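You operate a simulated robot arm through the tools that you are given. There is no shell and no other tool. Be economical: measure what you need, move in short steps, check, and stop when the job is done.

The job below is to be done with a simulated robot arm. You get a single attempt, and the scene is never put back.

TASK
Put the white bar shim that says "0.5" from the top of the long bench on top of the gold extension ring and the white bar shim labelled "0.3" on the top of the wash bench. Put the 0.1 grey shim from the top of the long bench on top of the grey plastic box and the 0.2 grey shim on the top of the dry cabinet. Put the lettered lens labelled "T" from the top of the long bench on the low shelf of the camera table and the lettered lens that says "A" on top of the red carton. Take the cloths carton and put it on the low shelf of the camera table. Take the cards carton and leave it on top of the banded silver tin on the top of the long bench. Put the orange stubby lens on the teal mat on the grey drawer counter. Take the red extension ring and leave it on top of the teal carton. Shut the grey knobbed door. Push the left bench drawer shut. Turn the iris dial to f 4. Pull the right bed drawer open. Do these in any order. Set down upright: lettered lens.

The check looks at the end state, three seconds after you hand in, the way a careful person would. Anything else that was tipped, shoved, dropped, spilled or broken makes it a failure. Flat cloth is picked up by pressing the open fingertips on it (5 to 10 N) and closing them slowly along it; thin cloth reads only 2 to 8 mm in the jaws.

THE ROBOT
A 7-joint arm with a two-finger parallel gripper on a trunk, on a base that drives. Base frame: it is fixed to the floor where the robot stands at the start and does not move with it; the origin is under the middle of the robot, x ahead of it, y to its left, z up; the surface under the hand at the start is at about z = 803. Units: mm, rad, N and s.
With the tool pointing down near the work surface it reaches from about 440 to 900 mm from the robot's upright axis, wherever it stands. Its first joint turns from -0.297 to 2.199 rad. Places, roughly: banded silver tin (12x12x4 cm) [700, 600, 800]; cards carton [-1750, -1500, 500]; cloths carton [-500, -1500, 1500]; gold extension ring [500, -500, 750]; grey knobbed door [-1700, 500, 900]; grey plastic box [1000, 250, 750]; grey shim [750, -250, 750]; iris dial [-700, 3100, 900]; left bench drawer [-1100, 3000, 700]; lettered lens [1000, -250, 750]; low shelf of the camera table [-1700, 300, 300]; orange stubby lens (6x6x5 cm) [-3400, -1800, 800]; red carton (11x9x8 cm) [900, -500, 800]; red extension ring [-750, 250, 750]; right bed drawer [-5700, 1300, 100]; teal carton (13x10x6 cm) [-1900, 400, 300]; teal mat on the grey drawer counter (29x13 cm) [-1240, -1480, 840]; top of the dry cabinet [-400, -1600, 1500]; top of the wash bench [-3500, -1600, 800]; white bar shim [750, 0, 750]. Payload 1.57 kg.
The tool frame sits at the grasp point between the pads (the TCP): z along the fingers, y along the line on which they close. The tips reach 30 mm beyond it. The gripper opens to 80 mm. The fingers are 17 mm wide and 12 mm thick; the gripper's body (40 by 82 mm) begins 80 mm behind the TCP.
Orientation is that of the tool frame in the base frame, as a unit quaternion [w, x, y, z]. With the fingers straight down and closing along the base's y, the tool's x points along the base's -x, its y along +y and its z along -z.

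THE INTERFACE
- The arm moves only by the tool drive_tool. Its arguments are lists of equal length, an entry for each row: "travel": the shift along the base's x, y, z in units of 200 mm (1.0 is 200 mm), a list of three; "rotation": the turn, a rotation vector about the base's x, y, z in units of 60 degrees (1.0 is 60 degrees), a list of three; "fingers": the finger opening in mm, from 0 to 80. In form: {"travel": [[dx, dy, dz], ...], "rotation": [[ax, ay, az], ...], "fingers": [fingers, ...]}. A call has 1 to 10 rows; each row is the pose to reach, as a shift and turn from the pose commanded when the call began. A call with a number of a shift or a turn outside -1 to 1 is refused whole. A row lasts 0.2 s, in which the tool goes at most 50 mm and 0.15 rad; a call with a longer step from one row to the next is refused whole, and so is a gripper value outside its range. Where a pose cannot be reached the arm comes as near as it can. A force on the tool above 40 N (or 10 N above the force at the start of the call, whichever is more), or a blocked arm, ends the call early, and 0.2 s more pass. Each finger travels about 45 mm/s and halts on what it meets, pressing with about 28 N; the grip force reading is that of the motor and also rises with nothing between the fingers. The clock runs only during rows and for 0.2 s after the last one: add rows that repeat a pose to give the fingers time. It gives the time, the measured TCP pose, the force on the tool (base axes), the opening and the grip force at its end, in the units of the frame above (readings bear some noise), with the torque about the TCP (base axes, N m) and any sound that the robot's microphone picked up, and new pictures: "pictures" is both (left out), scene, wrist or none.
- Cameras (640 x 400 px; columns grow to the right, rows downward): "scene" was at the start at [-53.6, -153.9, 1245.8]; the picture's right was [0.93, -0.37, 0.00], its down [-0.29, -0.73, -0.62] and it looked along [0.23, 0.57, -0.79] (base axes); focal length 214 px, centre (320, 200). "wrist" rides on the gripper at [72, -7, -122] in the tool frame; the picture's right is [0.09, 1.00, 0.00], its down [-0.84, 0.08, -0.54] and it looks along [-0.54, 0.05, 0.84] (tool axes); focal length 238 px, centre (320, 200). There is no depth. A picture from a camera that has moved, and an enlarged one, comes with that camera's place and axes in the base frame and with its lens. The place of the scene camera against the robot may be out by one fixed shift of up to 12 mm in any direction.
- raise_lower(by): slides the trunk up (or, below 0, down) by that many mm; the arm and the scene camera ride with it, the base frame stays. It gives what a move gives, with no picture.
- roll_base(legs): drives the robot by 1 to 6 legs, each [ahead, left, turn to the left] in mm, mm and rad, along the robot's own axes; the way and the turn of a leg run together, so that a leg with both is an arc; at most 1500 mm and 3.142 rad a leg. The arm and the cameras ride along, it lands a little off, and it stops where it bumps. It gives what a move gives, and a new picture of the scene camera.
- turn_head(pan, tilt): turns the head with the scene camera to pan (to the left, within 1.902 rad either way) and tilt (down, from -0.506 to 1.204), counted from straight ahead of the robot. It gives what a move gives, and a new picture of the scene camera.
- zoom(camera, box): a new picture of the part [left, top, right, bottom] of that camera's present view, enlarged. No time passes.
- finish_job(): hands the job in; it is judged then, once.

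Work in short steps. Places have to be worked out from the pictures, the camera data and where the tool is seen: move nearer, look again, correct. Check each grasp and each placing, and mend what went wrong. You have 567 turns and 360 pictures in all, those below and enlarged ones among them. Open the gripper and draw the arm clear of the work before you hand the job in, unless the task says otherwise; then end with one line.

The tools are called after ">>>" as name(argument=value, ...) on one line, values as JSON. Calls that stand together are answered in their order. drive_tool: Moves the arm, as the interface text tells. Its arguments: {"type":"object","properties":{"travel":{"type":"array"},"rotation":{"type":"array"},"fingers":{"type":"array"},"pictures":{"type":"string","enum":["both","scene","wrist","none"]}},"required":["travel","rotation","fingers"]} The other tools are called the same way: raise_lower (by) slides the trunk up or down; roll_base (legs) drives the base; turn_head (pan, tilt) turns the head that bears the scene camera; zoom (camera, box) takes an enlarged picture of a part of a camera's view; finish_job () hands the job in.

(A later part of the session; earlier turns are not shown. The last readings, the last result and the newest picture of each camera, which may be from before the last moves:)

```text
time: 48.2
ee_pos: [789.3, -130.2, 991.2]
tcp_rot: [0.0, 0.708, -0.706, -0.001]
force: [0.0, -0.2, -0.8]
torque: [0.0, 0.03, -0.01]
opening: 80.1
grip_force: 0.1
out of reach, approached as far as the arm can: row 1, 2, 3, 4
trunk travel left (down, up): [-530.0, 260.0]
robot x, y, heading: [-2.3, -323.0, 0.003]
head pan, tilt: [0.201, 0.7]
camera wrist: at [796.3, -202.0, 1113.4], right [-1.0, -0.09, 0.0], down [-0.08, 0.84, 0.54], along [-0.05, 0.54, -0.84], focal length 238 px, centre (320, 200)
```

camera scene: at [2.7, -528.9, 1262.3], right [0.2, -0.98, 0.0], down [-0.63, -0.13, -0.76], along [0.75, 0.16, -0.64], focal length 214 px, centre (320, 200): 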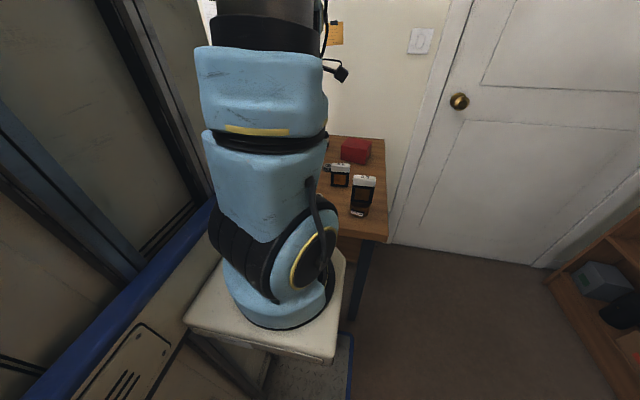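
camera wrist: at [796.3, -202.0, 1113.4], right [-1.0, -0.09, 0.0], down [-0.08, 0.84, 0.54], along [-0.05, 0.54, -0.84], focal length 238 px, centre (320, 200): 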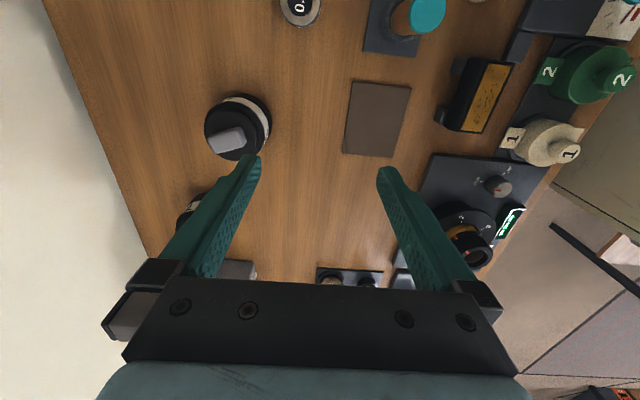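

Lower trunk lessened the reach, so higher is better. I raise the trunk by 220 mm and come down over A.

>>> raise_lower(by=220)

>>> drive_tool(travel=[[0.1, 0.03, -0.2], [0.2, 0.06, -0.4], [0.3, 0.1, -0.6], [0.4, 0.12, -0.8], [0.45, 0.12, -1.0], [0.45, 0.12, -1.0]], rotation=[[0, 0, 0], [0, 0, 0], [0, 0, 0], [0, 0, 0], [0, 0, 0], [0, 0, 0]], fingers=[80, 80, 80, 80, 80, 80], pictures="wrist")

```text
time: 50.5
ee_pos: [789.1, -129.2, 1212.0]
tcp_rot: [-0.001, 0.708, -0.706, -0.001]
force: [0.5, 0.6, -0.2]
torque: [0.01, 0.01, 0.01]
opening: 80.2
grip_force: 0.0
trunk travel left (down, up): [-750.0, 40.0]
robot x, y, heading: [-4.5, -323.9, 0.005]
head pan, tilt: [0.201, 0.7]
```

```text
time: 51.9
ee_pos: [844.3, -123.3, 1015.6]
tcp_rot: [-0.002, 0.708, -0.706, 0.0]
force: [0.3, 0.3, 0.5]
torque: [0.05, 0.0, 0.0]
opening: 79.8
grip_force: 0.0
out of reach, approached as far as the arm can: row 2, 3, 4, 5, 6
trunk travel left (down, up): [-750.0, 40.0]
robot x, y, heading: [-4.3, -321.6, 0.002]
head pan, tilt: [0.201, 0.7]
camera wrist: at [850.7, -194.8, 1137.2], right [-1.0, -0.09, 0.0], down [-0.08, 0.84, 0.54], along [-0.05, 0.54, -0.84], focal length 238 px, centre (320, 200)
```

wrist: 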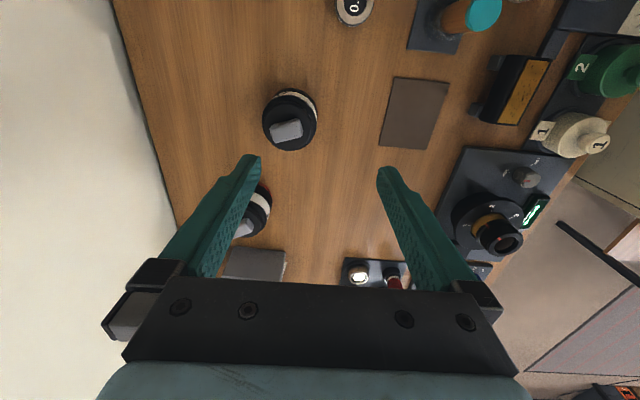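

Reach is still a little short from here. I shift the base left so that A is nearly straight ahead of the arm.

>>> roll_base(legs=[[0, 200, 0]])

>>> drive_tool(travel=[[0, -0.24, 0], [0, -0.48, 0], [0.1, -0.7, 0], [0.15, -0.9, 0], [0.17, -0.95, 0]], rotation=[[0, 0, 0], [0, 0, 0], [0, 0, 0], [0, 0, 0], [0, 0, 0]], fingers=[80, 80, 80, 80, 80], pictures="wrist")

```text
time: 53.5
ee_pos: [843.8, 78.1, 1016.2]
tcp_rot: [-0.001, 0.707, -0.707, 0.001]
force: [-0.3, 0.5, 0.1]
torque: [-0.01, -0.02, -0.03]
opening: 80.2
grip_force: 0.1
trunk travel left (down, up): [-750.0, 40.0]
robot x, y, heading: [2.8, -119.8, 0.003]
head pan, tilt: [0.201, 0.7]
camera scene: at [1.7, -326.1, 1362.3], right [0.2, -0.98, 0.0], down [-0.63, -0.13, -0.76], along [0.75, 0.15, -0.64], focal length 214 px, centre (320, 200)
```

scene: 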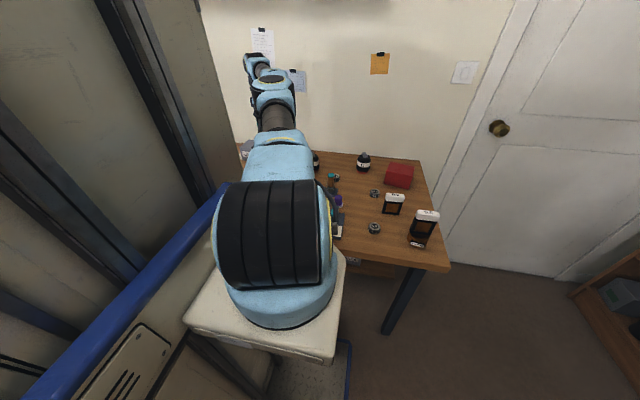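

```text
time: 54.8
ee_pos: [877.2, -111.6, 1016.5]
tcp_rot: [0.002, -0.707, 0.707, -0.001]
force: [-0.1, -0.6, 0.6]
torque: [0.0, 0.0, -0.01]
opening: 80.0
grip_force: 0.1
trunk travel left (down, up): [-750.0, 40.0]
robot x, y, heading: [0.5, -115.0, -0.001]
head pan, tilt: [0.201, 0.7]
camera wrist: at [884.0, -184.2, 1138.1], right [-1.0, -0.09, 0.0], down [-0.08, 0.84, 0.54], along [-0.05, 0.54, -0.84], focal length 238 px, centre (320, 200)
```

wrist: 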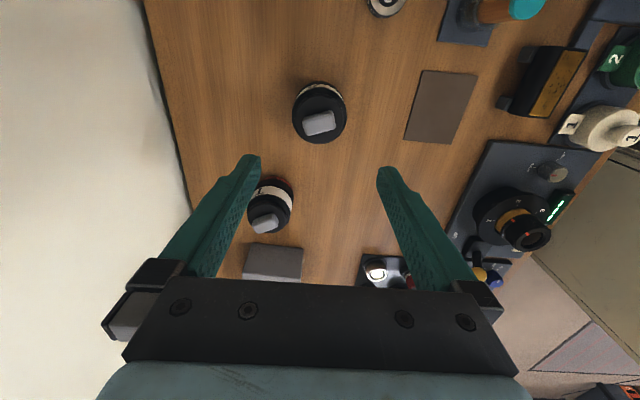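

Now A's tab lies nearly below the hand. I enlarge it to read its direction.

>>> zoom(camera="wrist", box=[240, 60, 400, 160])

```text
4.00 times, centred on (320, 110) of wrist
camera zoom: at [884.0, -184.2, 1138.1], right [-1.0, -0.09, 0.0], down [-0.08, 0.84, 0.54], along [-0.05, 0.54, -0.84], focal length 953 px, centre (320, 560)
```

zoom: 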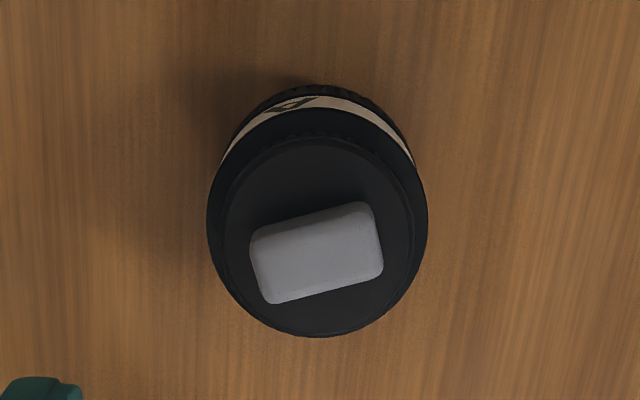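

The tab is about 37 x 20 mm with its long axis about 22° from x. I rotate the hand by -68° to close across the short side.

>>> drive_tool(travel=[[0, 0, 0], [0, 0, 0], [0, 0, 0], [0, 0, 0], [0, 0, 0], [0, 0, 0], [0, 0, 0], [0, 0, 0]], rotation=[[0, 0, -0.14], [0, 0, -0.28], [0, 0, -0.42], [0, 0, -0.56], [0, 0, -0.7], [0, 0, -0.84], [0, 0, -0.98], [0, 0, -1.0]], fingers=[80, 80, 80, 80, 80, 80, 80, 80], pictures="none")

>>> drive_tool(travel=[[0, 0, -0.1], [0, 0, -0.2], [0, 0, -0.2]], rotation=[[0, 0, -0.137], [0, 0, -0.137], [0, 0, -0.137]], fingers=[80, 80, 80], pictures="wrist")

```text
time: 56.5
ee_pos: [878.0, -112.0, 1016.7]
tcp_rot: [0.001, -0.258, 0.966, 0.0]
force: [0.8, -0.4, -0.1]
torque: [0.0, 0.0, 0.01]
opening: 80.1
grip_force: 0.1
trunk travel left (down, up): [-750.0, 40.0]
robot x, y, heading: [0.3, -120.8, 0.001]
head pan, tilt: [0.201, 0.7]
```

```text
time: 57.4
ee_pos: [877.9, -110.9, 975.9]
tcp_rot: [0.001, -0.189, 0.982, -0.001]
force: [-0.1, -0.2, -0.1]
torque: [0.0, -0.01, -0.01]
opening: 80.2
grip_force: 0.1
trunk travel left (down, up): [-750.0, 40.0]
robot x, y, heading: [-0.3, -119.7, 0.0]
head pan, tilt: [0.201, 0.7]
camera wrist: at [813.5, -144.3, 1097.3], right [-0.45, 0.89, 0.0], down [0.75, 0.38, 0.54], along [0.49, 0.25, -0.84], focal length 238 px, centre (320, 200)
```

wrist: 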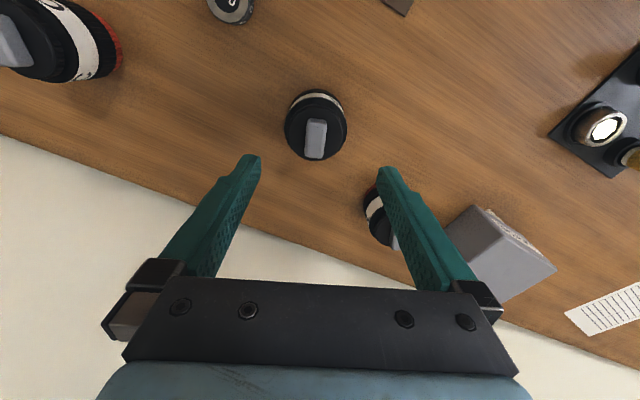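

Tab top is at about (882, -112, 867) and the lens body is about 66 mm wide. I will grip the body; first I centre at z 905 and check.

>>> drive_tool(travel=[[0.02, -0.007, -0.15], [0.02, -0.007, -0.35], [0.02, -0.007, -0.35]], rotation=[[0, 0, 0], [0, 0, 0], [0, 0, 0]], fingers=[80, 80, 80], pictures="wrist")

```text
time: 58.1
ee_pos: [880.4, -113.1, 907.2]
tcp_rot: [0.001, -0.189, 0.982, 0.0]
force: [-0.2, 1.0, -0.1]
torque: [0.03, 0.01, -0.02]
opening: 80.2
grip_force: 0.0
trunk travel left (down, up): [-750.0, 40.0]
robot x, y, heading: [-1.4, -117.0, -0.002]
head pan, tilt: [0.201, 0.7]
camera wrist: at [817.1, -145.8, 1028.7], right [-0.46, 0.89, 0.0], down [0.75, 0.38, 0.54], along [0.49, 0.25, -0.84], focal length 238 px, centre (320, 200)
```

wrist: 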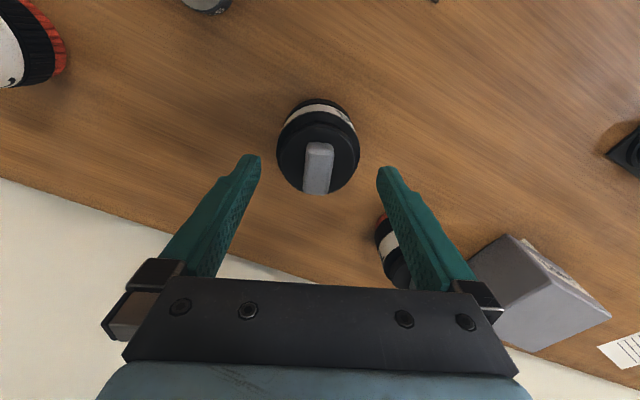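

Centred. I descend to z ≈ 845 around the body and close.

>>> drive_tool(travel=[[0.015, 0.005, -0.15], [0.015, 0.005, -0.31], [0.015, 0.005, -0.31]], rotation=[[0, 0, 0], [0, 0, 0], [0, 0, 0]], fingers=[80, 80, 80], pictures="wrist")

>>> drive_tool(travel=[[0, 0, 0], [0, 0, 0], [0, 0, 0], [0, 0, 0]], rotation=[[0, 0, 0], [0, 0, 0], [0, 0, 0], [0, 0, 0]], fingers=[70, 60, 50, 50], pictures="wrist")

```text
time: 59.0
ee_pos: [884.7, -111.4, 844.3]
tcp_rot: [0.001, -0.189, 0.982, 0.0]
force: [-0.1, 0.0, 0.0]
torque: [-0.03, 0.02, -0.01]
opening: 79.7
grip_force: 0.0
trunk travel left (down, up): [-750.0, 40.0]
robot x, y, heading: [5.0, -119.1, 0.001]
head pan, tilt: [0.201, 0.7]
camera wrist: at [820.4, -144.7, 966.2], right [-0.46, 0.89, 0.0], down [0.75, 0.38, 0.54], along [0.48, 0.25, -0.84], focal length 238 px, centre (320, 200)
```

wrist: 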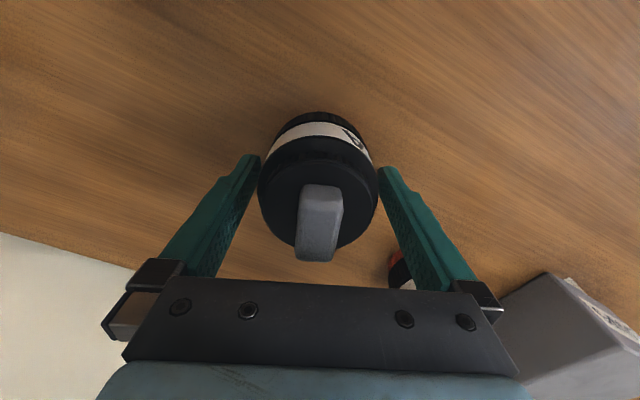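

```text
time: 60.0
ee_pos: [885.9, -112.2, 844.4]
tcp_rot: [0.001, -0.188, 0.982, -0.001]
force: [0.9, -3.4, -0.1]
torque: [-0.13, -0.06, 0.01]
opening: 64.7
grip_force: 28.5
trunk travel left (down, up): [-750.0, 40.0]
robot x, y, heading: [2.5, -115.8, -0.001]
head pan, tilt: [0.201, 0.7]
camera wrist: at [820.5, -145.0, 966.4], right [-0.46, 0.89, 0.0], down [0.75, 0.38, 0.54], along [0.48, 0.25, -0.84], focal length 238 px, centre (320, 200)
```

wrist: 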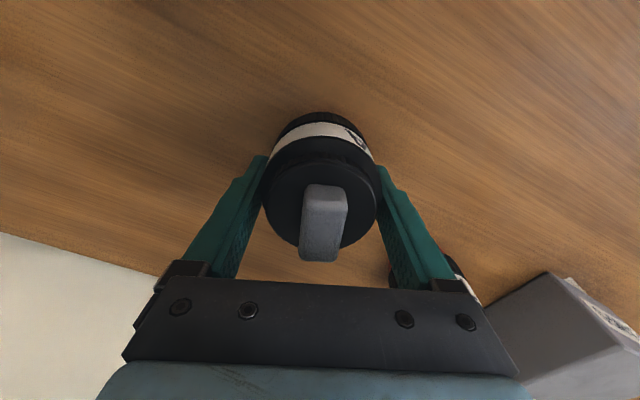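

Held at 64.7 mm. I lift, draw in, and shift the base right to face the red carton.

>>> drive_tool(travel=[[0, 0, 0.2], [0, 0, 0.4], [0, 0, 0.6], [-0.15, 0, 0.75], [-0.35, 0, 0.8], [-0.55, 0, 0.8]], rotation=[[0, 0, 0], [0, 0, 0], [0, 0, 0], [0, 0, 0], [0, 0, 0], [0, 0, 0]], fingers=[50, 50, 50, 50, 50, 50], pictures="none")

>>> roll_base(legs=[[0, -390, 0]])

>>> drive_tool(travel=[[0, 0, 0], [0, 0, 0]], rotation=[[0, 0, 0], [0, 0, 0]], fingers=[50, 50], pictures="wrist")

```text
time: 61.4
ee_pos: [771.8, -111.2, 1003.8]
tcp_rot: [0.001, -0.189, 0.982, 0.0]
force: [0.9, -0.5, -6.6]
torque: [0.04, -0.03, 0.0]
opening: 64.6
grip_force: 27.4
trunk travel left (down, up): [-750.0, 40.0]
robot x, y, heading: [-2.0, -115.6, -0.003]
head pan, tilt: [0.201, 0.7]
```

```text
time: 63.8
ee_pos: [775.1, -494.0, 1001.5]
tcp_rot: [0.001, -0.196, 0.981, -0.001]
force: [-0.5, 0.2, -5.2]
torque: [0.02, -0.06, 0.02]
opening: 64.8
grip_force: 27.9
trunk travel left (down, up): [-750.0, 40.0]
robot x, y, heading: [1.4, -508.0, 0.016]
head pan, tilt: [0.201, 0.7]
camera scene: at [8.1, -719.2, 1362.3], right [0.21, -0.98, 0.0], down [-0.63, -0.14, -0.76], along [0.75, 0.16, -0.64], focal length 214 px, centre (320, 200)
```

scene: 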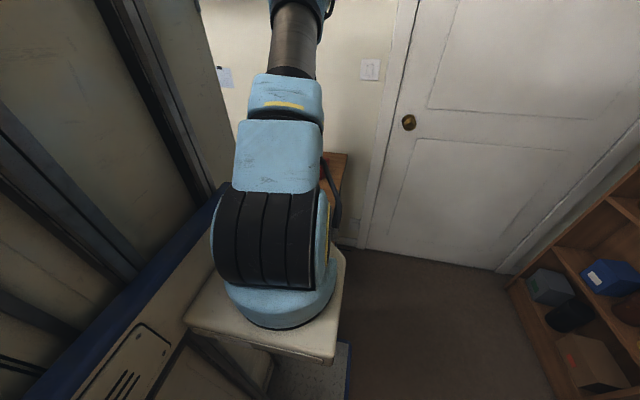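

```text
time: 64.4
ee_pos: [775.0, -493.3, 1002.1]
tcp_rot: [0.001, -0.196, 0.981, 0.0]
force: [0.7, -0.4, -5.2]
torque: [0.03, -0.01, -0.03]
opening: 64.8
grip_force: 27.8
trunk travel left (down, up): [-750.0, 40.0]
robot x, y, heading: [4.7, -510.5, 0.014]
head pan, tilt: [0.201, 0.7]
camera wrist: at [710.7, -527.4, 1124.5], right [-0.47, 0.88, 0.0], down [0.74, 0.39, 0.54], along [0.48, 0.25, -0.84], focal length 238 px, centre (320, 200)
```

wrist: 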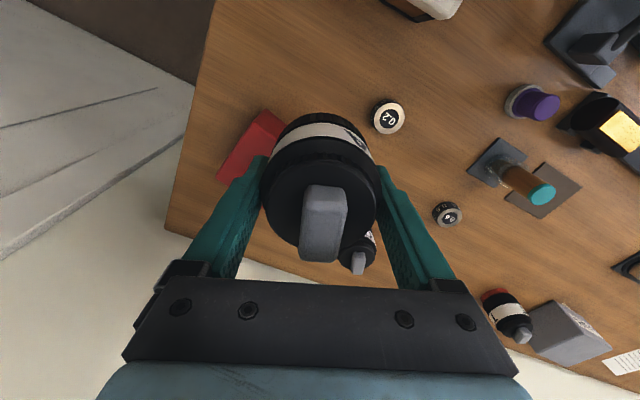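

The held lens hides the carton. I turn the hand back to look along +x and step aside to +y to measure the carton.

>>> drive_tool(travel=[[0, 0.1, 0.1], [0, 0.3, 0.2], [0, 0.5, 0.3], [0, 0.5, 0.3]], rotation=[[0, 0, -0.13], [0, 0, -0.26], [0, 0, -0.38], [0, 0, -0.38]], fingers=[50, 50, 50, 50], pictures="wrist")

>>> zoom(camera="wrist", box=[120, 80, 280, 180])

```text
time: 65.4
ee_pos: [776.3, -394.4, 1061.7]
tcp_rot: [0.001, 0.003, 1.0, -0.001]
force: [0.5, 0.0, -5.3]
torque: [0.02, -0.03, -0.01]
opening: 64.6
grip_force: 27.7
trunk travel left (down, up): [-750.0, 40.0]
robot x, y, heading: [-0.3, -512.6, 0.009]
head pan, tilt: [0.201, 0.7]
camera wrist: at [703.4, -400.3, 1183.9], right [-0.09, 1.0, 0.0], down [0.84, 0.07, 0.54], along [0.54, 0.05, -0.84], focal length 238 px, centre (320, 200)
```

wrist: 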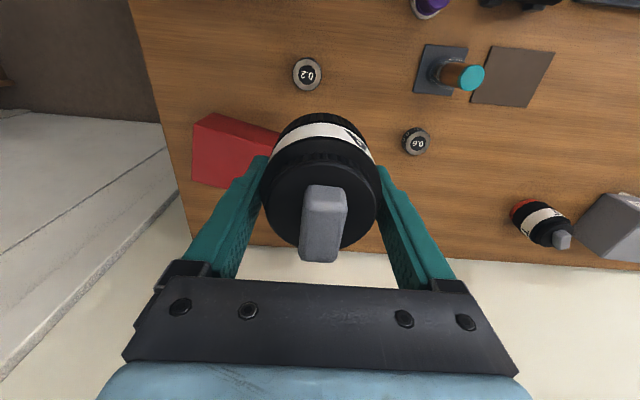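

```text
4.00 times, centred on (200, 130) of wrist
camera zoom: at [703.4, -400.3, 1183.9], right [-0.09, 1.0, 0.0], down [0.84, 0.07, 0.54], along [0.54, 0.05, -0.84], focal length 953 px, centre (800, 480)
```

zoom: 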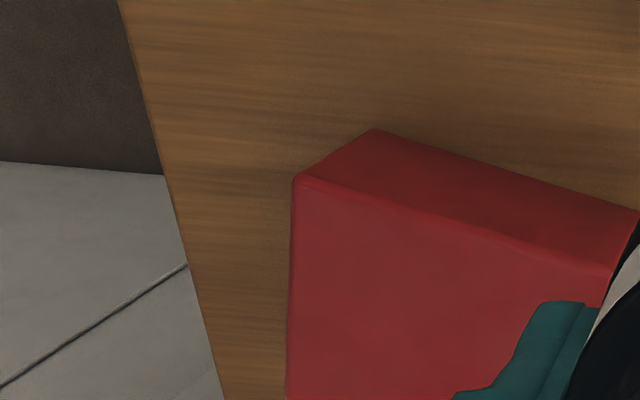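

The carton's top is about z 871, centre about (859, -517). I bring the lens over it, lowering to just above.

>>> drive_tool(travel=[[0.1, -0.2, 0], [0.2, -0.4, 0], [0.3, -0.6, -0.1], [0.415, -0.615, -0.3], [0.415, -0.615, -0.5], [0.415, -0.615, -0.65], [0.415, -0.615, -0.65]], rotation=[[0, 0, 0], [0, 0, 0], [0, 0, 0], [0, 0, 0], [0, 0, 0], [0, 0, 0], [0, 0, 0]], fingers=[50, 50, 50, 50, 50, 50, 50], pictures="wrist")

```text
time: 67.0
ee_pos: [857.0, -516.4, 933.3]
tcp_rot: [0.001, 0.002, 1.0, 0.0]
force: [0.1, 0.0, -6.0]
torque: [-0.02, -0.02, 0.03]
opening: 64.6
grip_force: 27.6
trunk travel left (down, up): [-750.0, 40.0]
robot x, y, heading: [3.4, -512.4, 0.018]
head pan, tilt: [0.201, 0.7]
camera wrist: at [784.2, -523.1, 1055.3], right [-0.09, 1.0, 0.0], down [0.84, 0.08, 0.54], along [0.54, 0.05, -0.84], focal length 238 px, centre (320, 200)
```

wrist: 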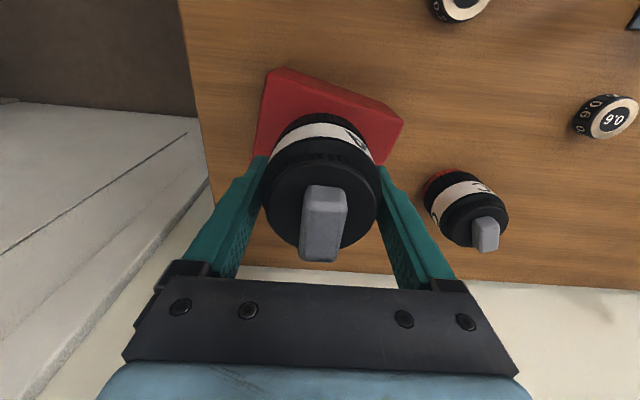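

It is well over the carton. I lower in small steps to feel contact.

>>> drive_tool(travel=[[0.01, 0, -0.05], [0.01, 0, -0.08], [0.01, 0, -0.1], [0.01, 0, -0.12], [0.01, 0, -0.12]], rotation=[[0, 0, 0], [0, 0, 0], [0, 0, 0], [0, 0, 0], [0, 0, 0]], fingers=[50, 50, 50, 50, 50], pictures="wrist")

```text
time: 68.2
ee_pos: [860.5, -516.9, 912.4]
tcp_rot: [0.004, 0.002, 1.0, -0.001]
force: [0.1, -1.5, 22.0]
torque: [-0.14, 0.19, 0.0]
opening: 64.6
grip_force: 27.9
trunk travel left (down, up): [-750.0, 40.0]
robot x, y, heading: [-2.7, -512.6, 0.015]
head pan, tilt: [0.201, 0.7]
heard: snap
camera wrist: at [787.3, -522.8, 1034.0], right [-0.09, 1.0, 0.0], down [0.83, 0.08, 0.55], along [0.55, 0.05, -0.84], focal length 238 px, centre (320, 200)
```

wrist: 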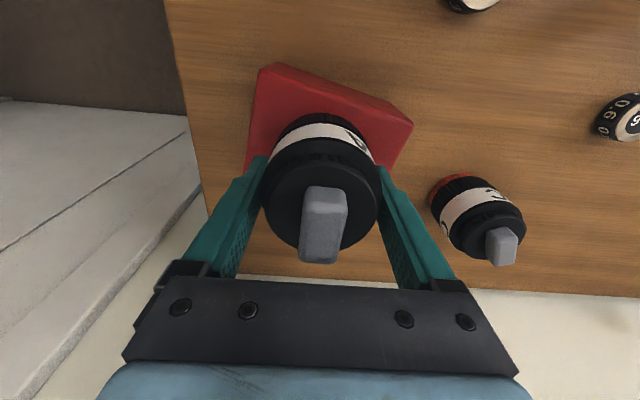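

Contact at z ≈ 913 with 22 N; that pressed harder than intended. I ease up a little and release.

>>> drive_tool(travel=[[0, 0, 0.01], [0, 0, 0.015], [0, 0, 0.015], [0, 0, 0.015], [0, 0, 0.015]], rotation=[[0, 0, 0], [0, 0, 0], [0, 0, 0], [0, 0, 0], [0, 0, 0]], fingers=[50, 66, 72, 80, 80], pictures="none")

>>> drive_tool(travel=[[0, 0, 0.2], [0, 0, 0.4], [0, 0, 0.6]], rotation=[[0, 0, 0], [0, 0, 0], [0, 0, 0]], fingers=[80, 80, 80], pictures="wrist")

>>> zoom(camera="wrist", box=[200, 60, 400, 180])

```text
time: 69.4
ee_pos: [858.9, -517.4, 913.6]
tcp_rot: [0.001, 0.002, 1.0, -0.001]
force: [-0.1, -0.3, 0.0]
torque: [-0.02, -0.02, 0.01]
opening: 79.9
grip_force: 0.1
trunk travel left (down, up): [-750.0, 40.0]
robot x, y, heading: [2.1, -512.9, 0.016]
head pan, tilt: [0.201, 0.7]
```

```text
time: 70.2
ee_pos: [861.5, -517.7, 1032.7]
tcp_rot: [0.0, 0.002, 1.0, -0.001]
force: [0.4, -0.6, -1.3]
torque: [0.01, 0.0, 0.02]
opening: 79.9
grip_force: 0.0
trunk travel left (down, up): [-750.0, 40.0]
robot x, y, heading: [1.0, -514.8, 0.016]
head pan, tilt: [0.201, 0.7]
camera wrist: at [788.3, -523.2, 1153.2], right [-0.09, 1.0, 0.0], down [0.84, 0.08, 0.54], along [0.54, 0.05, -0.84], focal length 238 px, centre (320, 200)
```

wrist: 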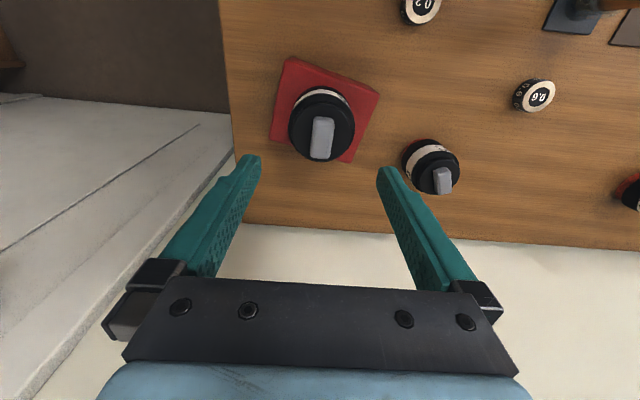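

```text
3.20 times, centred on (300, 120) of wrist
camera zoom: at [788.3, -523.2, 1153.2], right [-0.09, 1.0, 0.0], down [0.84, 0.08, 0.54], along [0.54, 0.05, -0.84], focal length 763 px, centre (384, 456)
```

zoom: 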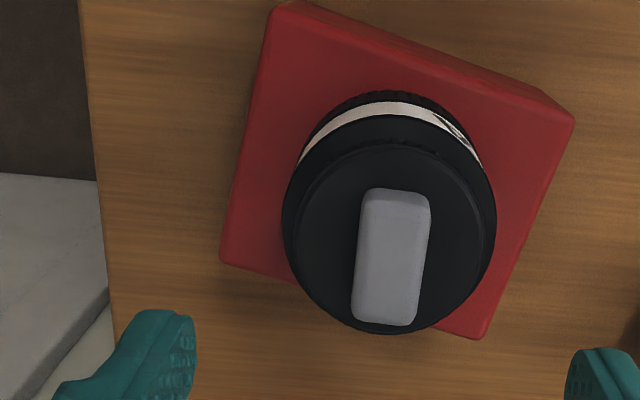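

Lens A stands upright on the red carton. Next the 0.1 grey shim at about (537, -414): I move over it.

>>> drive_tool(travel=[[-0.2, 0.05, 0.05], [-0.4, 0.1, 0.05], [-0.6, 0.15, 0.05], [-0.8, 0.2, 0.05], [-1.0, 0.25, 0.05]], rotation=[[0, 0, 0], [0, 0, 0], [0, 0, 0], [0, 0, 0], [0, 0, 0]], fingers=[80, 80, 80, 80, 80], pictures="none")

>>> drive_tool(travel=[[-0.2, 0.1, 0], [-0.4, 0.2, -0.1], [-0.5, 0.25, -0.3], [-0.5, 0.25, -0.3]], rotation=[[0, 0, 0], [0, 0, 0], [0, 0, 0], [0, 0, 0]], fingers=[80, 80, 80, 80], pictures="wrist")

```text
time: 71.4
ee_pos: [659.6, -467.7, 1041.5]
tcp_rot: [0.0, 0.002, 1.0, -0.001]
force: [0.5, -0.4, -0.3]
torque: [0.01, 0.02, 0.0]
opening: 80.0
grip_force: 0.1
trunk travel left (down, up): [-750.0, 40.0]
robot x, y, heading: [2.6, -511.6, 0.01]
head pan, tilt: [0.201, 0.7]
```

```text
time: 72.4
ee_pos: [561.0, -419.0, 981.2]
tcp_rot: [0.0, 0.002, 1.0, -0.001]
force: [-0.4, -1.0, -0.5]
torque: [-0.02, -0.02, -0.04]
opening: 80.4
grip_force: 0.0
trunk travel left (down, up): [-750.0, 40.0]
robot x, y, heading: [4.9, -508.6, 0.018]
head pan, tilt: [0.201, 0.7]
camera wrist: at [488.5, -424.5, 1103.1], right [-0.09, 1.0, 0.0], down [0.84, 0.08, 0.54], along [0.54, 0.05, -0.84], focal length 238 px, centre (320, 200)
```

wrist: 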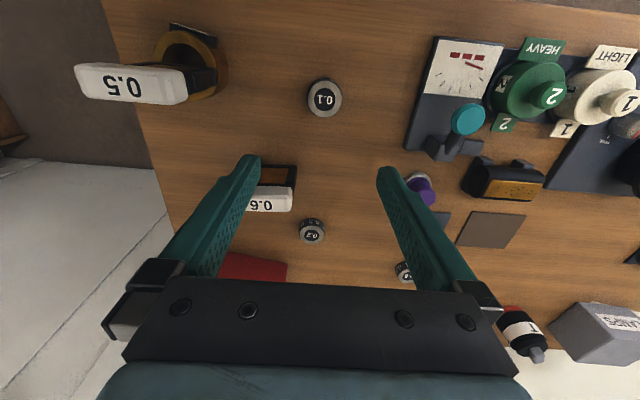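

The 0.1 shim is about (535, -416), 39 mm across. I go above it at z ≈ 880.

>>> drive_tool(travel=[[-0.08, 0.01, -0.2], [-0.13, 0.015, -0.4], [-0.13, 0.015, -0.52], [-0.13, 0.015, -0.52]], rotation=[[0, 0, 0], [0, 0, 0], [0, 0, 0], [0, 0, 0]], fingers=[70, 70, 70, 70], pictures="wrist")

```text
time: 73.4
ee_pos: [533.6, -414.7, 879.6]
tcp_rot: [0.001, 0.002, 1.0, -0.001]
force: [0.8, -0.2, -0.1]
torque: [0.0, 0.0, 0.0]
opening: 70.1
grip_force: 0.0
trunk travel left (down, up): [-750.0, 40.0]
robot x, y, heading: [1.7, -510.9, 0.018]
head pan, tilt: [0.201, 0.7]
camera wrist: at [461.9, -420.6, 1001.7], right [-0.09, 1.0, 0.0], down [0.84, 0.08, 0.54], along [0.54, 0.05, -0.84], focal length 238 px, centre (320, 200)
```

wrist: 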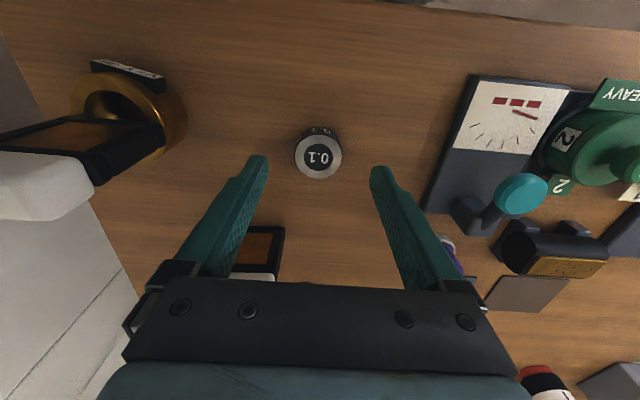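

Top at z ≈ 822, centred. I descend to TCP z 837 and close.

>>> drive_tool(travel=[[0, 0, -0.12], [0, 0, -0.215], [0, 0, -0.215], [0, 0, -0.215], [0, 0, -0.215], [0, 0, -0.215], [0, 0, -0.215]], rotation=[[0, 0, 0], [0, 0, 0], [0, 0, 0], [0, 0, 0], [0, 0, 0], [0, 0, 0], [0, 0, 0]], fingers=[70, 70, 60, 45, 30, 20, 20], pictures="wrist")

```text
time: 75.0
ee_pos: [534.6, -415.5, 836.4]
tcp_rot: [0.001, 0.002, 1.0, -0.001]
force: [0.1, -0.5, -0.1]
torque: [0.04, 0.02, 0.03]
opening: 39.2
grip_force: 28.7
trunk travel left (down, up): [-750.0, 40.0]
robot x, y, heading: [2.4, -514.5, 0.016]
head pan, tilt: [0.201, 0.7]
camera wrist: at [461.4, -421.0, 958.1], right [-0.09, 1.0, 0.0], down [0.84, 0.08, 0.54], along [0.54, 0.05, -0.84], focal length 238 px, centre (320, 200)
```

wrist: 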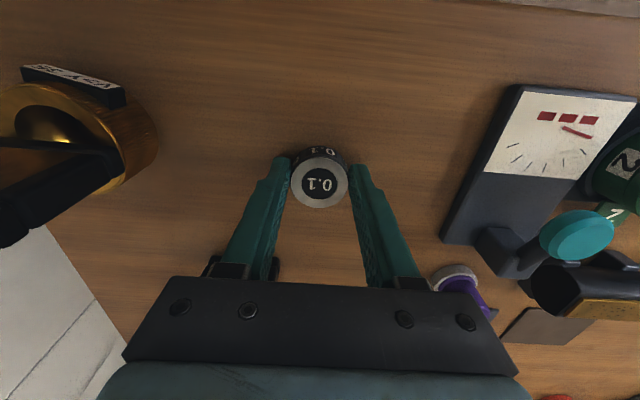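

Gripped (39 mm). I lift high and roll back left to y ≈ 20, undoing the small heading drift.

>>> drive_tool(travel=[[0, 0, 0.2], [0, 0, 0.4], [0, 0, 0.6], [0, 0, 0.8], [0, 0, 1.0]], rotation=[[0, 0, 0], [0, 0, 0], [0, 0, 0], [0, 0, 0], [0, 0, 0]], fingers=[20, 20, 20, 20, 20], pictures="none")

>>> roll_base(legs=[[0, 530, -0.016]])

>>> drive_tool(travel=[[0.2, 0, 0], [0.4, 0, 0], [0.6, 0, 0], [0.8, 0, 0]], rotation=[[0, 0, 0], [0, 0, 0], [0, 0, 0], [0, 0, 0]], fingers=[20, 20, 20, 20], pictures="wrist")

```text
time: 76.2
ee_pos: [533.7, -412.8, 1035.3]
tcp_rot: [0.0, 0.002, 1.0, -0.001]
force: [-0.2, 0.0, -0.8]
torque: [-0.01, 0.04, -0.01]
opening: 39.0
grip_force: 27.6
trunk travel left (down, up): [-750.0, 40.0]
robot x, y, heading: [2.8, -512.0, 0.014]
head pan, tilt: [0.201, 0.7]
```

```text
time: 79.3
ee_pos: [530.5, 120.6, 1034.9]
tcp_rot: [0.001, 0.007, 1.0, -0.001]
force: [0.2, -0.2, -0.9]
torque: [0.01, -0.03, -0.02]
opening: 39.3
grip_force: 28.0
trunk travel left (down, up): [-750.0, 40.0]
robot x, y, heading: [-0.9, 22.8, 0.007]
head pan, tilt: [0.201, 0.7]
camera scene: at [0.3, -180.7, 1362.3], right [0.21, -0.98, 0.0], down [-0.63, -0.13, -0.76], along [0.75, 0.16, -0.64], focal length 214 px, centre (320, 200)
```

scene: 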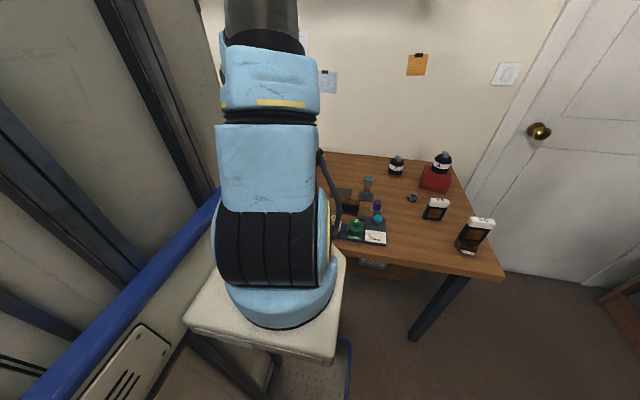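

```text
time: 80.3
ee_pos: [689.1, 120.3, 1032.8]
tcp_rot: [0.002, 0.007, 1.0, -0.001]
force: [-0.4, 0.3, -0.4]
torque: [0.0, -0.05, -0.02]
opening: 39.3
grip_force: 27.8
trunk travel left (down, up): [-750.0, 40.0]
robot x, y, heading: [-4.9, 24.6, 0.006]
head pan, tilt: [0.201, 0.7]
camera wrist: at [617.3, 115.2, 1154.9], right [-0.08, 1.0, 0.0], down [0.84, 0.07, 0.54], along [0.54, 0.04, -0.84], focal length 238 px, centre (320, 200)
```

wrist: 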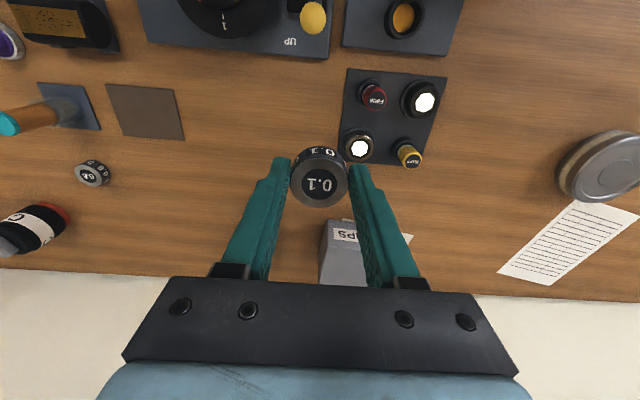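

The grey AMPS box shows at (345, 250). I advance with a side offset to see its top clearly.

>>> drive_tool(travel=[[0.2, -0.1, 0], [0.4, -0.2, 0], [0.6, -0.3, 0.05], [0.6, -0.45, 0.05]], rotation=[[0, 0, 0], [0, 0, 0], [0, 0, 0], [0, 0, 0]], fingers=[20, 20, 20, 20], pictures="wrist")

>>> zoom(camera="wrist", box=[340, 120, 540, 245])

```text
time: 81.3
ee_pos: [809.2, 29.4, 1044.4]
tcp_rot: [0.0, 0.006, 1.0, -0.001]
force: [-0.1, 0.6, 0.6]
torque: [-0.03, 0.0, 0.01]
opening: 39.2
grip_force: 27.3
trunk travel left (down, up): [-750.0, 40.0]
robot x, y, heading: [-0.5, 21.9, 0.008]
head pan, tilt: [0.201, 0.7]
camera wrist: at [737.7, 24.5, 1166.5], right [-0.08, 1.0, 0.0], down [0.84, 0.07, 0.54], along [0.54, 0.04, -0.84], focal length 238 px, centre (320, 200)
```

wrist: 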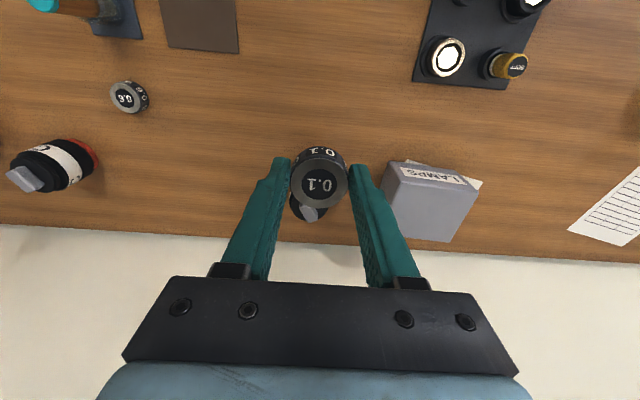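

```text
3.20 times, centred on (440, 182) of wrist
camera zoom: at [737.7, 24.5, 1166.5], right [-0.08, 1.0, 0.0], down [0.84, 0.07, 0.54], along [0.54, 0.04, -0.84], focal length 763 px, centre (-64, 256)
```

zoom: 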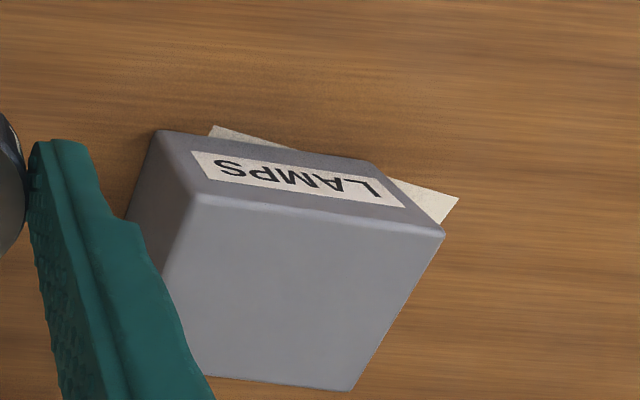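

The LAMPS box top is about z 876, front edge x ≈ 890, spanning y 150–258. I test how far straight ahead the arm reaches, safely above everything.

>>> drive_tool(travel=[[0.2, 0, -0.15], [0.35, 0, -0.3], [0.5, 0, -0.4], [0.7, 0, -0.4], [0.7, 0, -0.4]], rotation=[[0, 0, 0], [0, 0, 0], [0, 0, 0], [0, 0, 0], [0, 0, 0]], fingers=[20, 20, 20, 20, 20], pictures="wrist")

```text
time: 82.5
ee_pos: [913.3, 15.5, 968.5]
tcp_rot: [0.001, 0.007, 1.0, -0.001]
force: [-0.3, -0.4, -1.7]
torque: [0.0, 0.02, -0.01]
opening: 39.2
grip_force: 27.7
out of reach, approached as far as the arm can: row 4, 5
trunk travel left (down, up): [-750.0, 40.0]
robot x, y, heading: [-4.4, 26.5, 0.001]
head pan, tilt: [0.201, 0.7]
camera wrist: at [840.0, 10.7, 1089.9], right [-0.08, 1.0, 0.0], down [0.84, 0.07, 0.54], along [0.54, 0.04, -0.84], focal length 238 px, centre (320, 200)
```

wrist: 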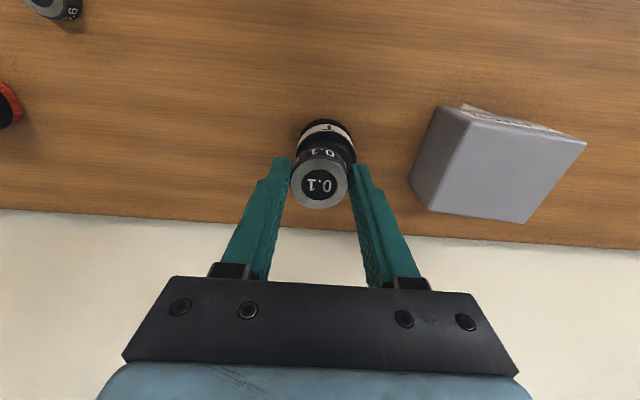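

The arm reaches x ≈ 913 nearly straight ahead. An earlier wrist view showed free floor to the robot's left, so I shift left by 165 mm to face the box.

>>> drive_tool(travel=[[0, 0, 0.2], [-0.2, 0, 0.3]], rotation=[[0, 0, 0], [0, 0, 0]], fingers=[20, 20], pictures="none")

>>> roll_base(legs=[[0, 165, -0.005]])

```text
time: 83.1
ee_pos: [904.4, 22.5, 1030.8]
tcp_rot: [0.001, 0.007, 1.0, -0.002]
force: [-0.7, -0.2, -1.1]
torque: [0.03, 0.02, 0.01]
opening: 38.9
grip_force: 28.1
out of reach, approached as far as the arm can: row 2
trunk travel left (down, up): [-750.0, 40.0]
robot x, y, heading: [-2.2, 24.1, 0.003]
head pan, tilt: [0.201, 0.7]
```

```text
time: 84.5
ee_pos: [903.8, 184.5, 1030.9]
tcp_rot: [0.0, 0.007, 1.0, -0.002]
force: [0.4, 0.0, -0.7]
torque: [0.01, 0.01, -0.03]
opening: 39.1
grip_force: 27.6
trunk travel left (down, up): [-750.0, 40.0]
robot x, y, heading: [-5.4, 188.9, 0.007]
head pan, tilt: [0.201, 0.7]
camera scene: at [-0.8, -17.4, 1362.3], right [0.2, -0.98, 0.0], down [-0.63, -0.13, -0.76], along [0.75, 0.16, -0.64], focal length 214 px, centre (320, 200)
```

scene: 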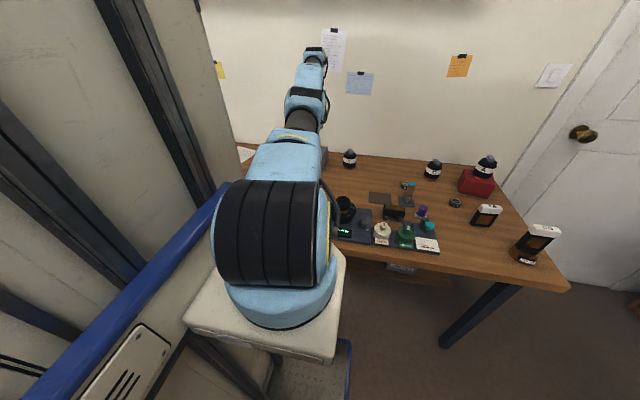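

I lower toward the box top at about (915, 185) with a picture.

>>> drive_tool(travel=[[0.02, 0, -0.2], [0.05, 0, -0.4], [0.05, 0, -0.4]], rotation=[[0, 0, 0], [0, 0, 0], [0, 0, 0]], fingers=[20, 20, 20], pictures="wrist")

```text
time: 85.3
ee_pos: [908.8, 182.2, 951.2]
tcp_rot: [0.0, 0.007, 1.0, -0.001]
force: [-0.2, -0.9, -0.6]
torque: [0.02, -0.01, 0.0]
opening: 39.2
grip_force: 28.2
out of reach, approached as far as the arm can: row 2, 3
trunk travel left (down, up): [-750.0, 40.0]
robot x, y, heading: [-2.9, 187.7, 0.009]
head pan, tilt: [0.201, 0.7]
camera wrist: at [836.3, 177.1, 1073.7], right [-0.08, 1.0, 0.0], down [0.84, 0.07, 0.54], along [0.54, 0.04, -0.84], focal length 238 px, centre (320, 200)
```

wrist: 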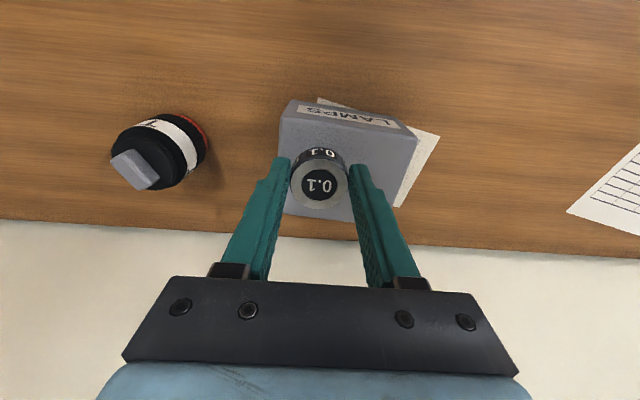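

The shim lies over the box, about 23 mm inside the front edge. I lower to near contact.

>>> drive_tool(travel=[[0, 0, -0.12], [0, 0, -0.18], [0, 0, -0.2], [0, 0, -0.21]], rotation=[[0, 0, 0], [0, 0, 0], [0, 0, 0], [0, 0, 0]], fingers=[20, 20, 20, 20], pictures="wrist")

```text
time: 86.3
ee_pos: [910.6, 183.3, 909.9]
tcp_rot: [0.002, 0.007, 1.0, -0.001]
force: [-2.1, -0.4, 12.1]
torque: [0.03, 0.01, -0.02]
opening: 39.3
grip_force: 28.4
trunk travel left (down, up): [-750.0, 40.0]
robot x, y, heading: [-1.6, 188.8, 0.001]
head pan, tilt: [0.201, 0.7]
camera wrist: at [837.1, 178.3, 1033.1], right [-0.08, 1.0, 0.0], down [0.84, 0.07, 0.54], along [0.54, 0.04, -0.84], focal length 238 px, centre (320, 200)
```

wrist: 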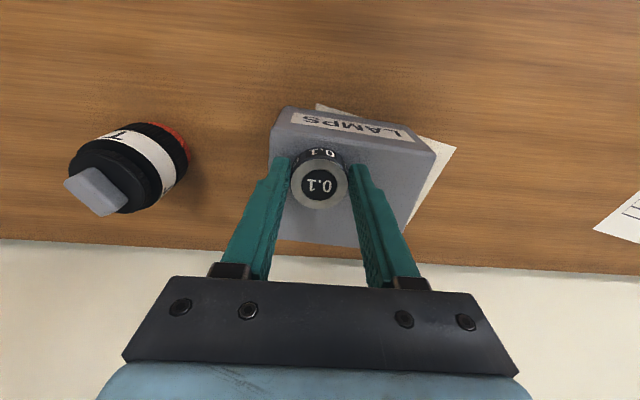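

Contact at z 910 (12 N). I ease 1 mm, release and rise.

>>> drive_tool(travel=[[0, 0, 0.005], [0, 0, 0.005], [0, 0, 0.005], [0, 0, 0.005]], rotation=[[0, 0, 0], [0, 0, 0], [0, 0, 0], [0, 0, 0]], fingers=[42, 50, 60, 60], pictures="none")

>>> drive_tool(travel=[[0, 0, 0.2], [0, 0, 0.4], [0, 0, 0.5]], rotation=[[0, 0, 0], [0, 0, 0], [0, 0, 0]], fingers=[70, 80, 80], pictures="wrist")

```text
time: 87.3
ee_pos: [908.8, 183.2, 910.8]
tcp_rot: [0.0, 0.007, 1.0, -0.002]
force: [-0.1, -0.2, 0.5]
torque: [-0.02, -0.01, 0.0]
opening: 60.0
grip_force: 0.0
trunk travel left (down, up): [-750.0, 40.0]
robot x, y, heading: [-6.9, 189.3, 0.007]
head pan, tilt: [0.201, 0.7]
```

```text
time: 88.2
ee_pos: [906.8, 181.1, 1012.1]
tcp_rot: [0.0, 0.006, 1.0, -0.002]
force: [0.1, -1.4, 0.3]
torque: [-0.03, 0.02, -0.01]
opening: 79.9
grip_force: 0.1
trunk travel left (down, up): [-750.0, 40.0]
robot x, y, heading: [-2.2, 189.9, 0.004]
head pan, tilt: [0.201, 0.7]
camera wrist: at [835.8, 176.2, 1133.5], right [-0.08, 1.0, 0.0], down [0.84, 0.07, 0.54], along [0.54, 0.04, -0.84], focal length 238 px, centre (320, 200)
```

wrist: 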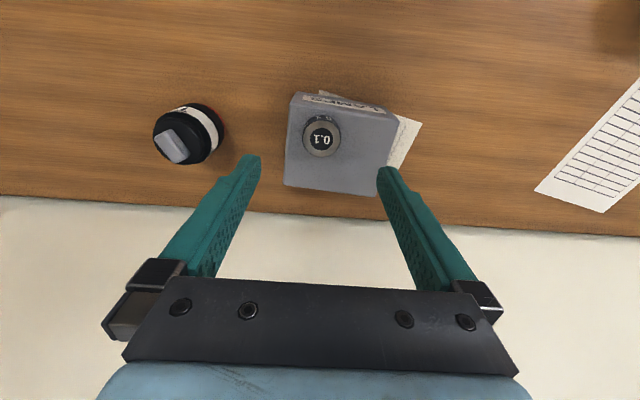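

The 0.1 shim is on the grey box. Next the 0.2 grey shim at about (737, -422): I draw back and roll right.

>>> drive_tool(travel=[[-0.2, 0, 0.05], [-0.4, 0, 0.1], [-0.6, 0, 0.1], [-0.8, 0, 0.1], [-0.9, 0, 0.1]], rotation=[[0, 0, 0], [0, 0, 0], [0, 0, 0], [0, 0, 0], [0, 0, 0]], fingers=[80, 80, 80, 80, 80], pictures="none")

>>> roll_base(legs=[[0, -600, -0.005]])

>>> drive_tool(travel=[[0, 0, -0.2], [0, 0, -0.3], [0, 0, -0.3]], rotation=[[0, 0, 0], [0, 0, 0], [0, 0, 0]], fingers=[70, 70, 70], pictures="wrist")

```text
time: 89.3
ee_pos: [726.2, 183.1, 1029.6]
tcp_rot: [0.001, 0.007, 1.0, -0.001]
force: [0.6, 0.0, 0.1]
torque: [-0.03, 0.01, 0.01]
opening: 79.9
grip_force: 0.2
trunk travel left (down, up): [-750.0, 40.0]
robot x, y, heading: [0.0, 188.2, 0.005]
head pan, tilt: [0.201, 0.7]
```

```text
time: 92.7
ee_pos: [730.9, -415.2, 1028.5]
tcp_rot: [0.0, 0.005, 1.0, -0.002]
force: [-0.2, -0.6, -0.7]
torque: [0.01, 0.02, -0.03]
opening: 80.3
grip_force: 0.0
trunk travel left (down, up): [-750.0, 40.0]
robot x, y, heading: [2.6, -410.0, 0.005]
head pan, tilt: [0.201, 0.7]
camera scene: at [3.6, -617.3, 1362.3], right [0.21, -0.98, 0.0], down [-0.63, -0.13, -0.76], along [0.75, 0.16, -0.64], focal length 214 px, centre (320, 200)
```

scene: 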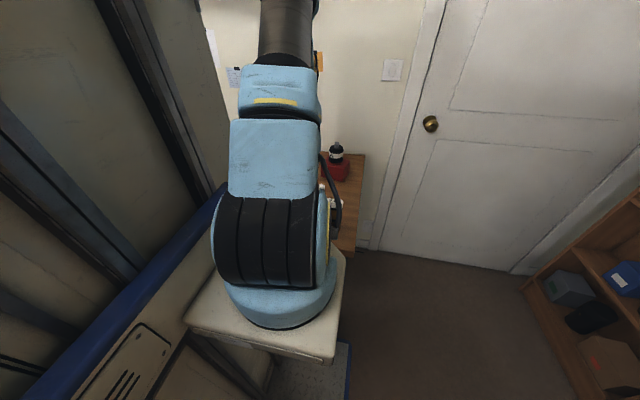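

```text
time: 93.5
ee_pos: [731.3, -414.0, 969.2]
tcp_rot: [0.0, 0.005, 1.0, -0.002]
force: [0.1, 0.1, -0.7]
torque: [-0.01, 0.0, 0.01]
opening: 69.9
grip_force: 0.1
trunk travel left (down, up): [-750.0, 40.0]
robot x, y, heading: [-2.4, -414.6, 0.012]
head pan, tilt: [0.201, 0.7]
camera wrist: at [658.8, -418.8, 1091.1], right [-0.08, 1.0, 0.0], down [0.84, 0.07, 0.54], along [0.54, 0.04, -0.84], focal length 238 px, centre (320, 200)
```

wrist: 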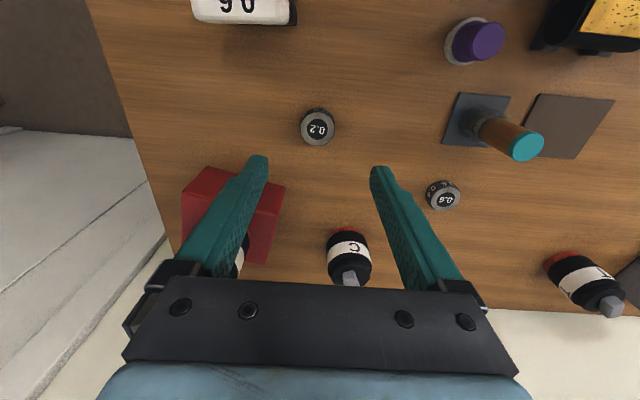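

The 0.2 shim is at about (736, -417). I descend and grip it.

>>> drive_tool(travel=[[0.025, -0.015, -0.2], [0.025, -0.015, -0.4], [0.025, -0.015, -0.45], [0.025, -0.015, -0.45]], rotation=[[0, 0, 0], [0, 0, 0], [0, 0, 0], [0, 0, 0]], fingers=[70, 70, 70, 70], pictures="wrist")

```text
time: 94.5
ee_pos: [734.9, -417.8, 879.1]
tcp_rot: [0.0, 0.005, 1.0, -0.001]
force: [-0.4, -0.1, 0.8]
torque: [0.02, 0.02, 0.04]
opening: 70.1
grip_force: 0.0
trunk travel left (down, up): [-750.0, 40.0]
robot x, y, heading: [-2.7, -407.2, 0.007]
head pan, tilt: [0.201, 0.7]
camera wrist: at [663.7, -423.3, 1001.1], right [-0.08, 1.0, 0.0], down [0.84, 0.07, 0.54], along [0.54, 0.04, -0.84], focal length 238 px, centre (320, 200)
```

wrist: 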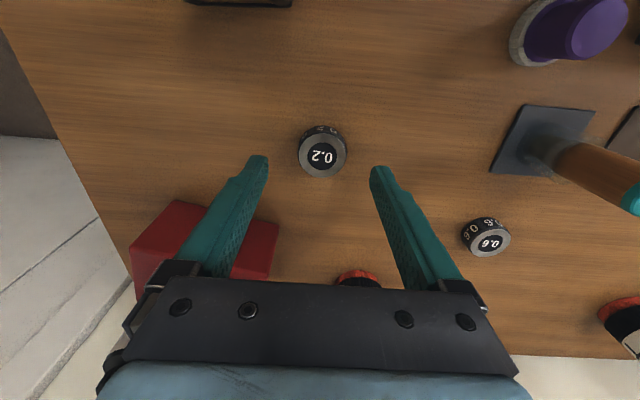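

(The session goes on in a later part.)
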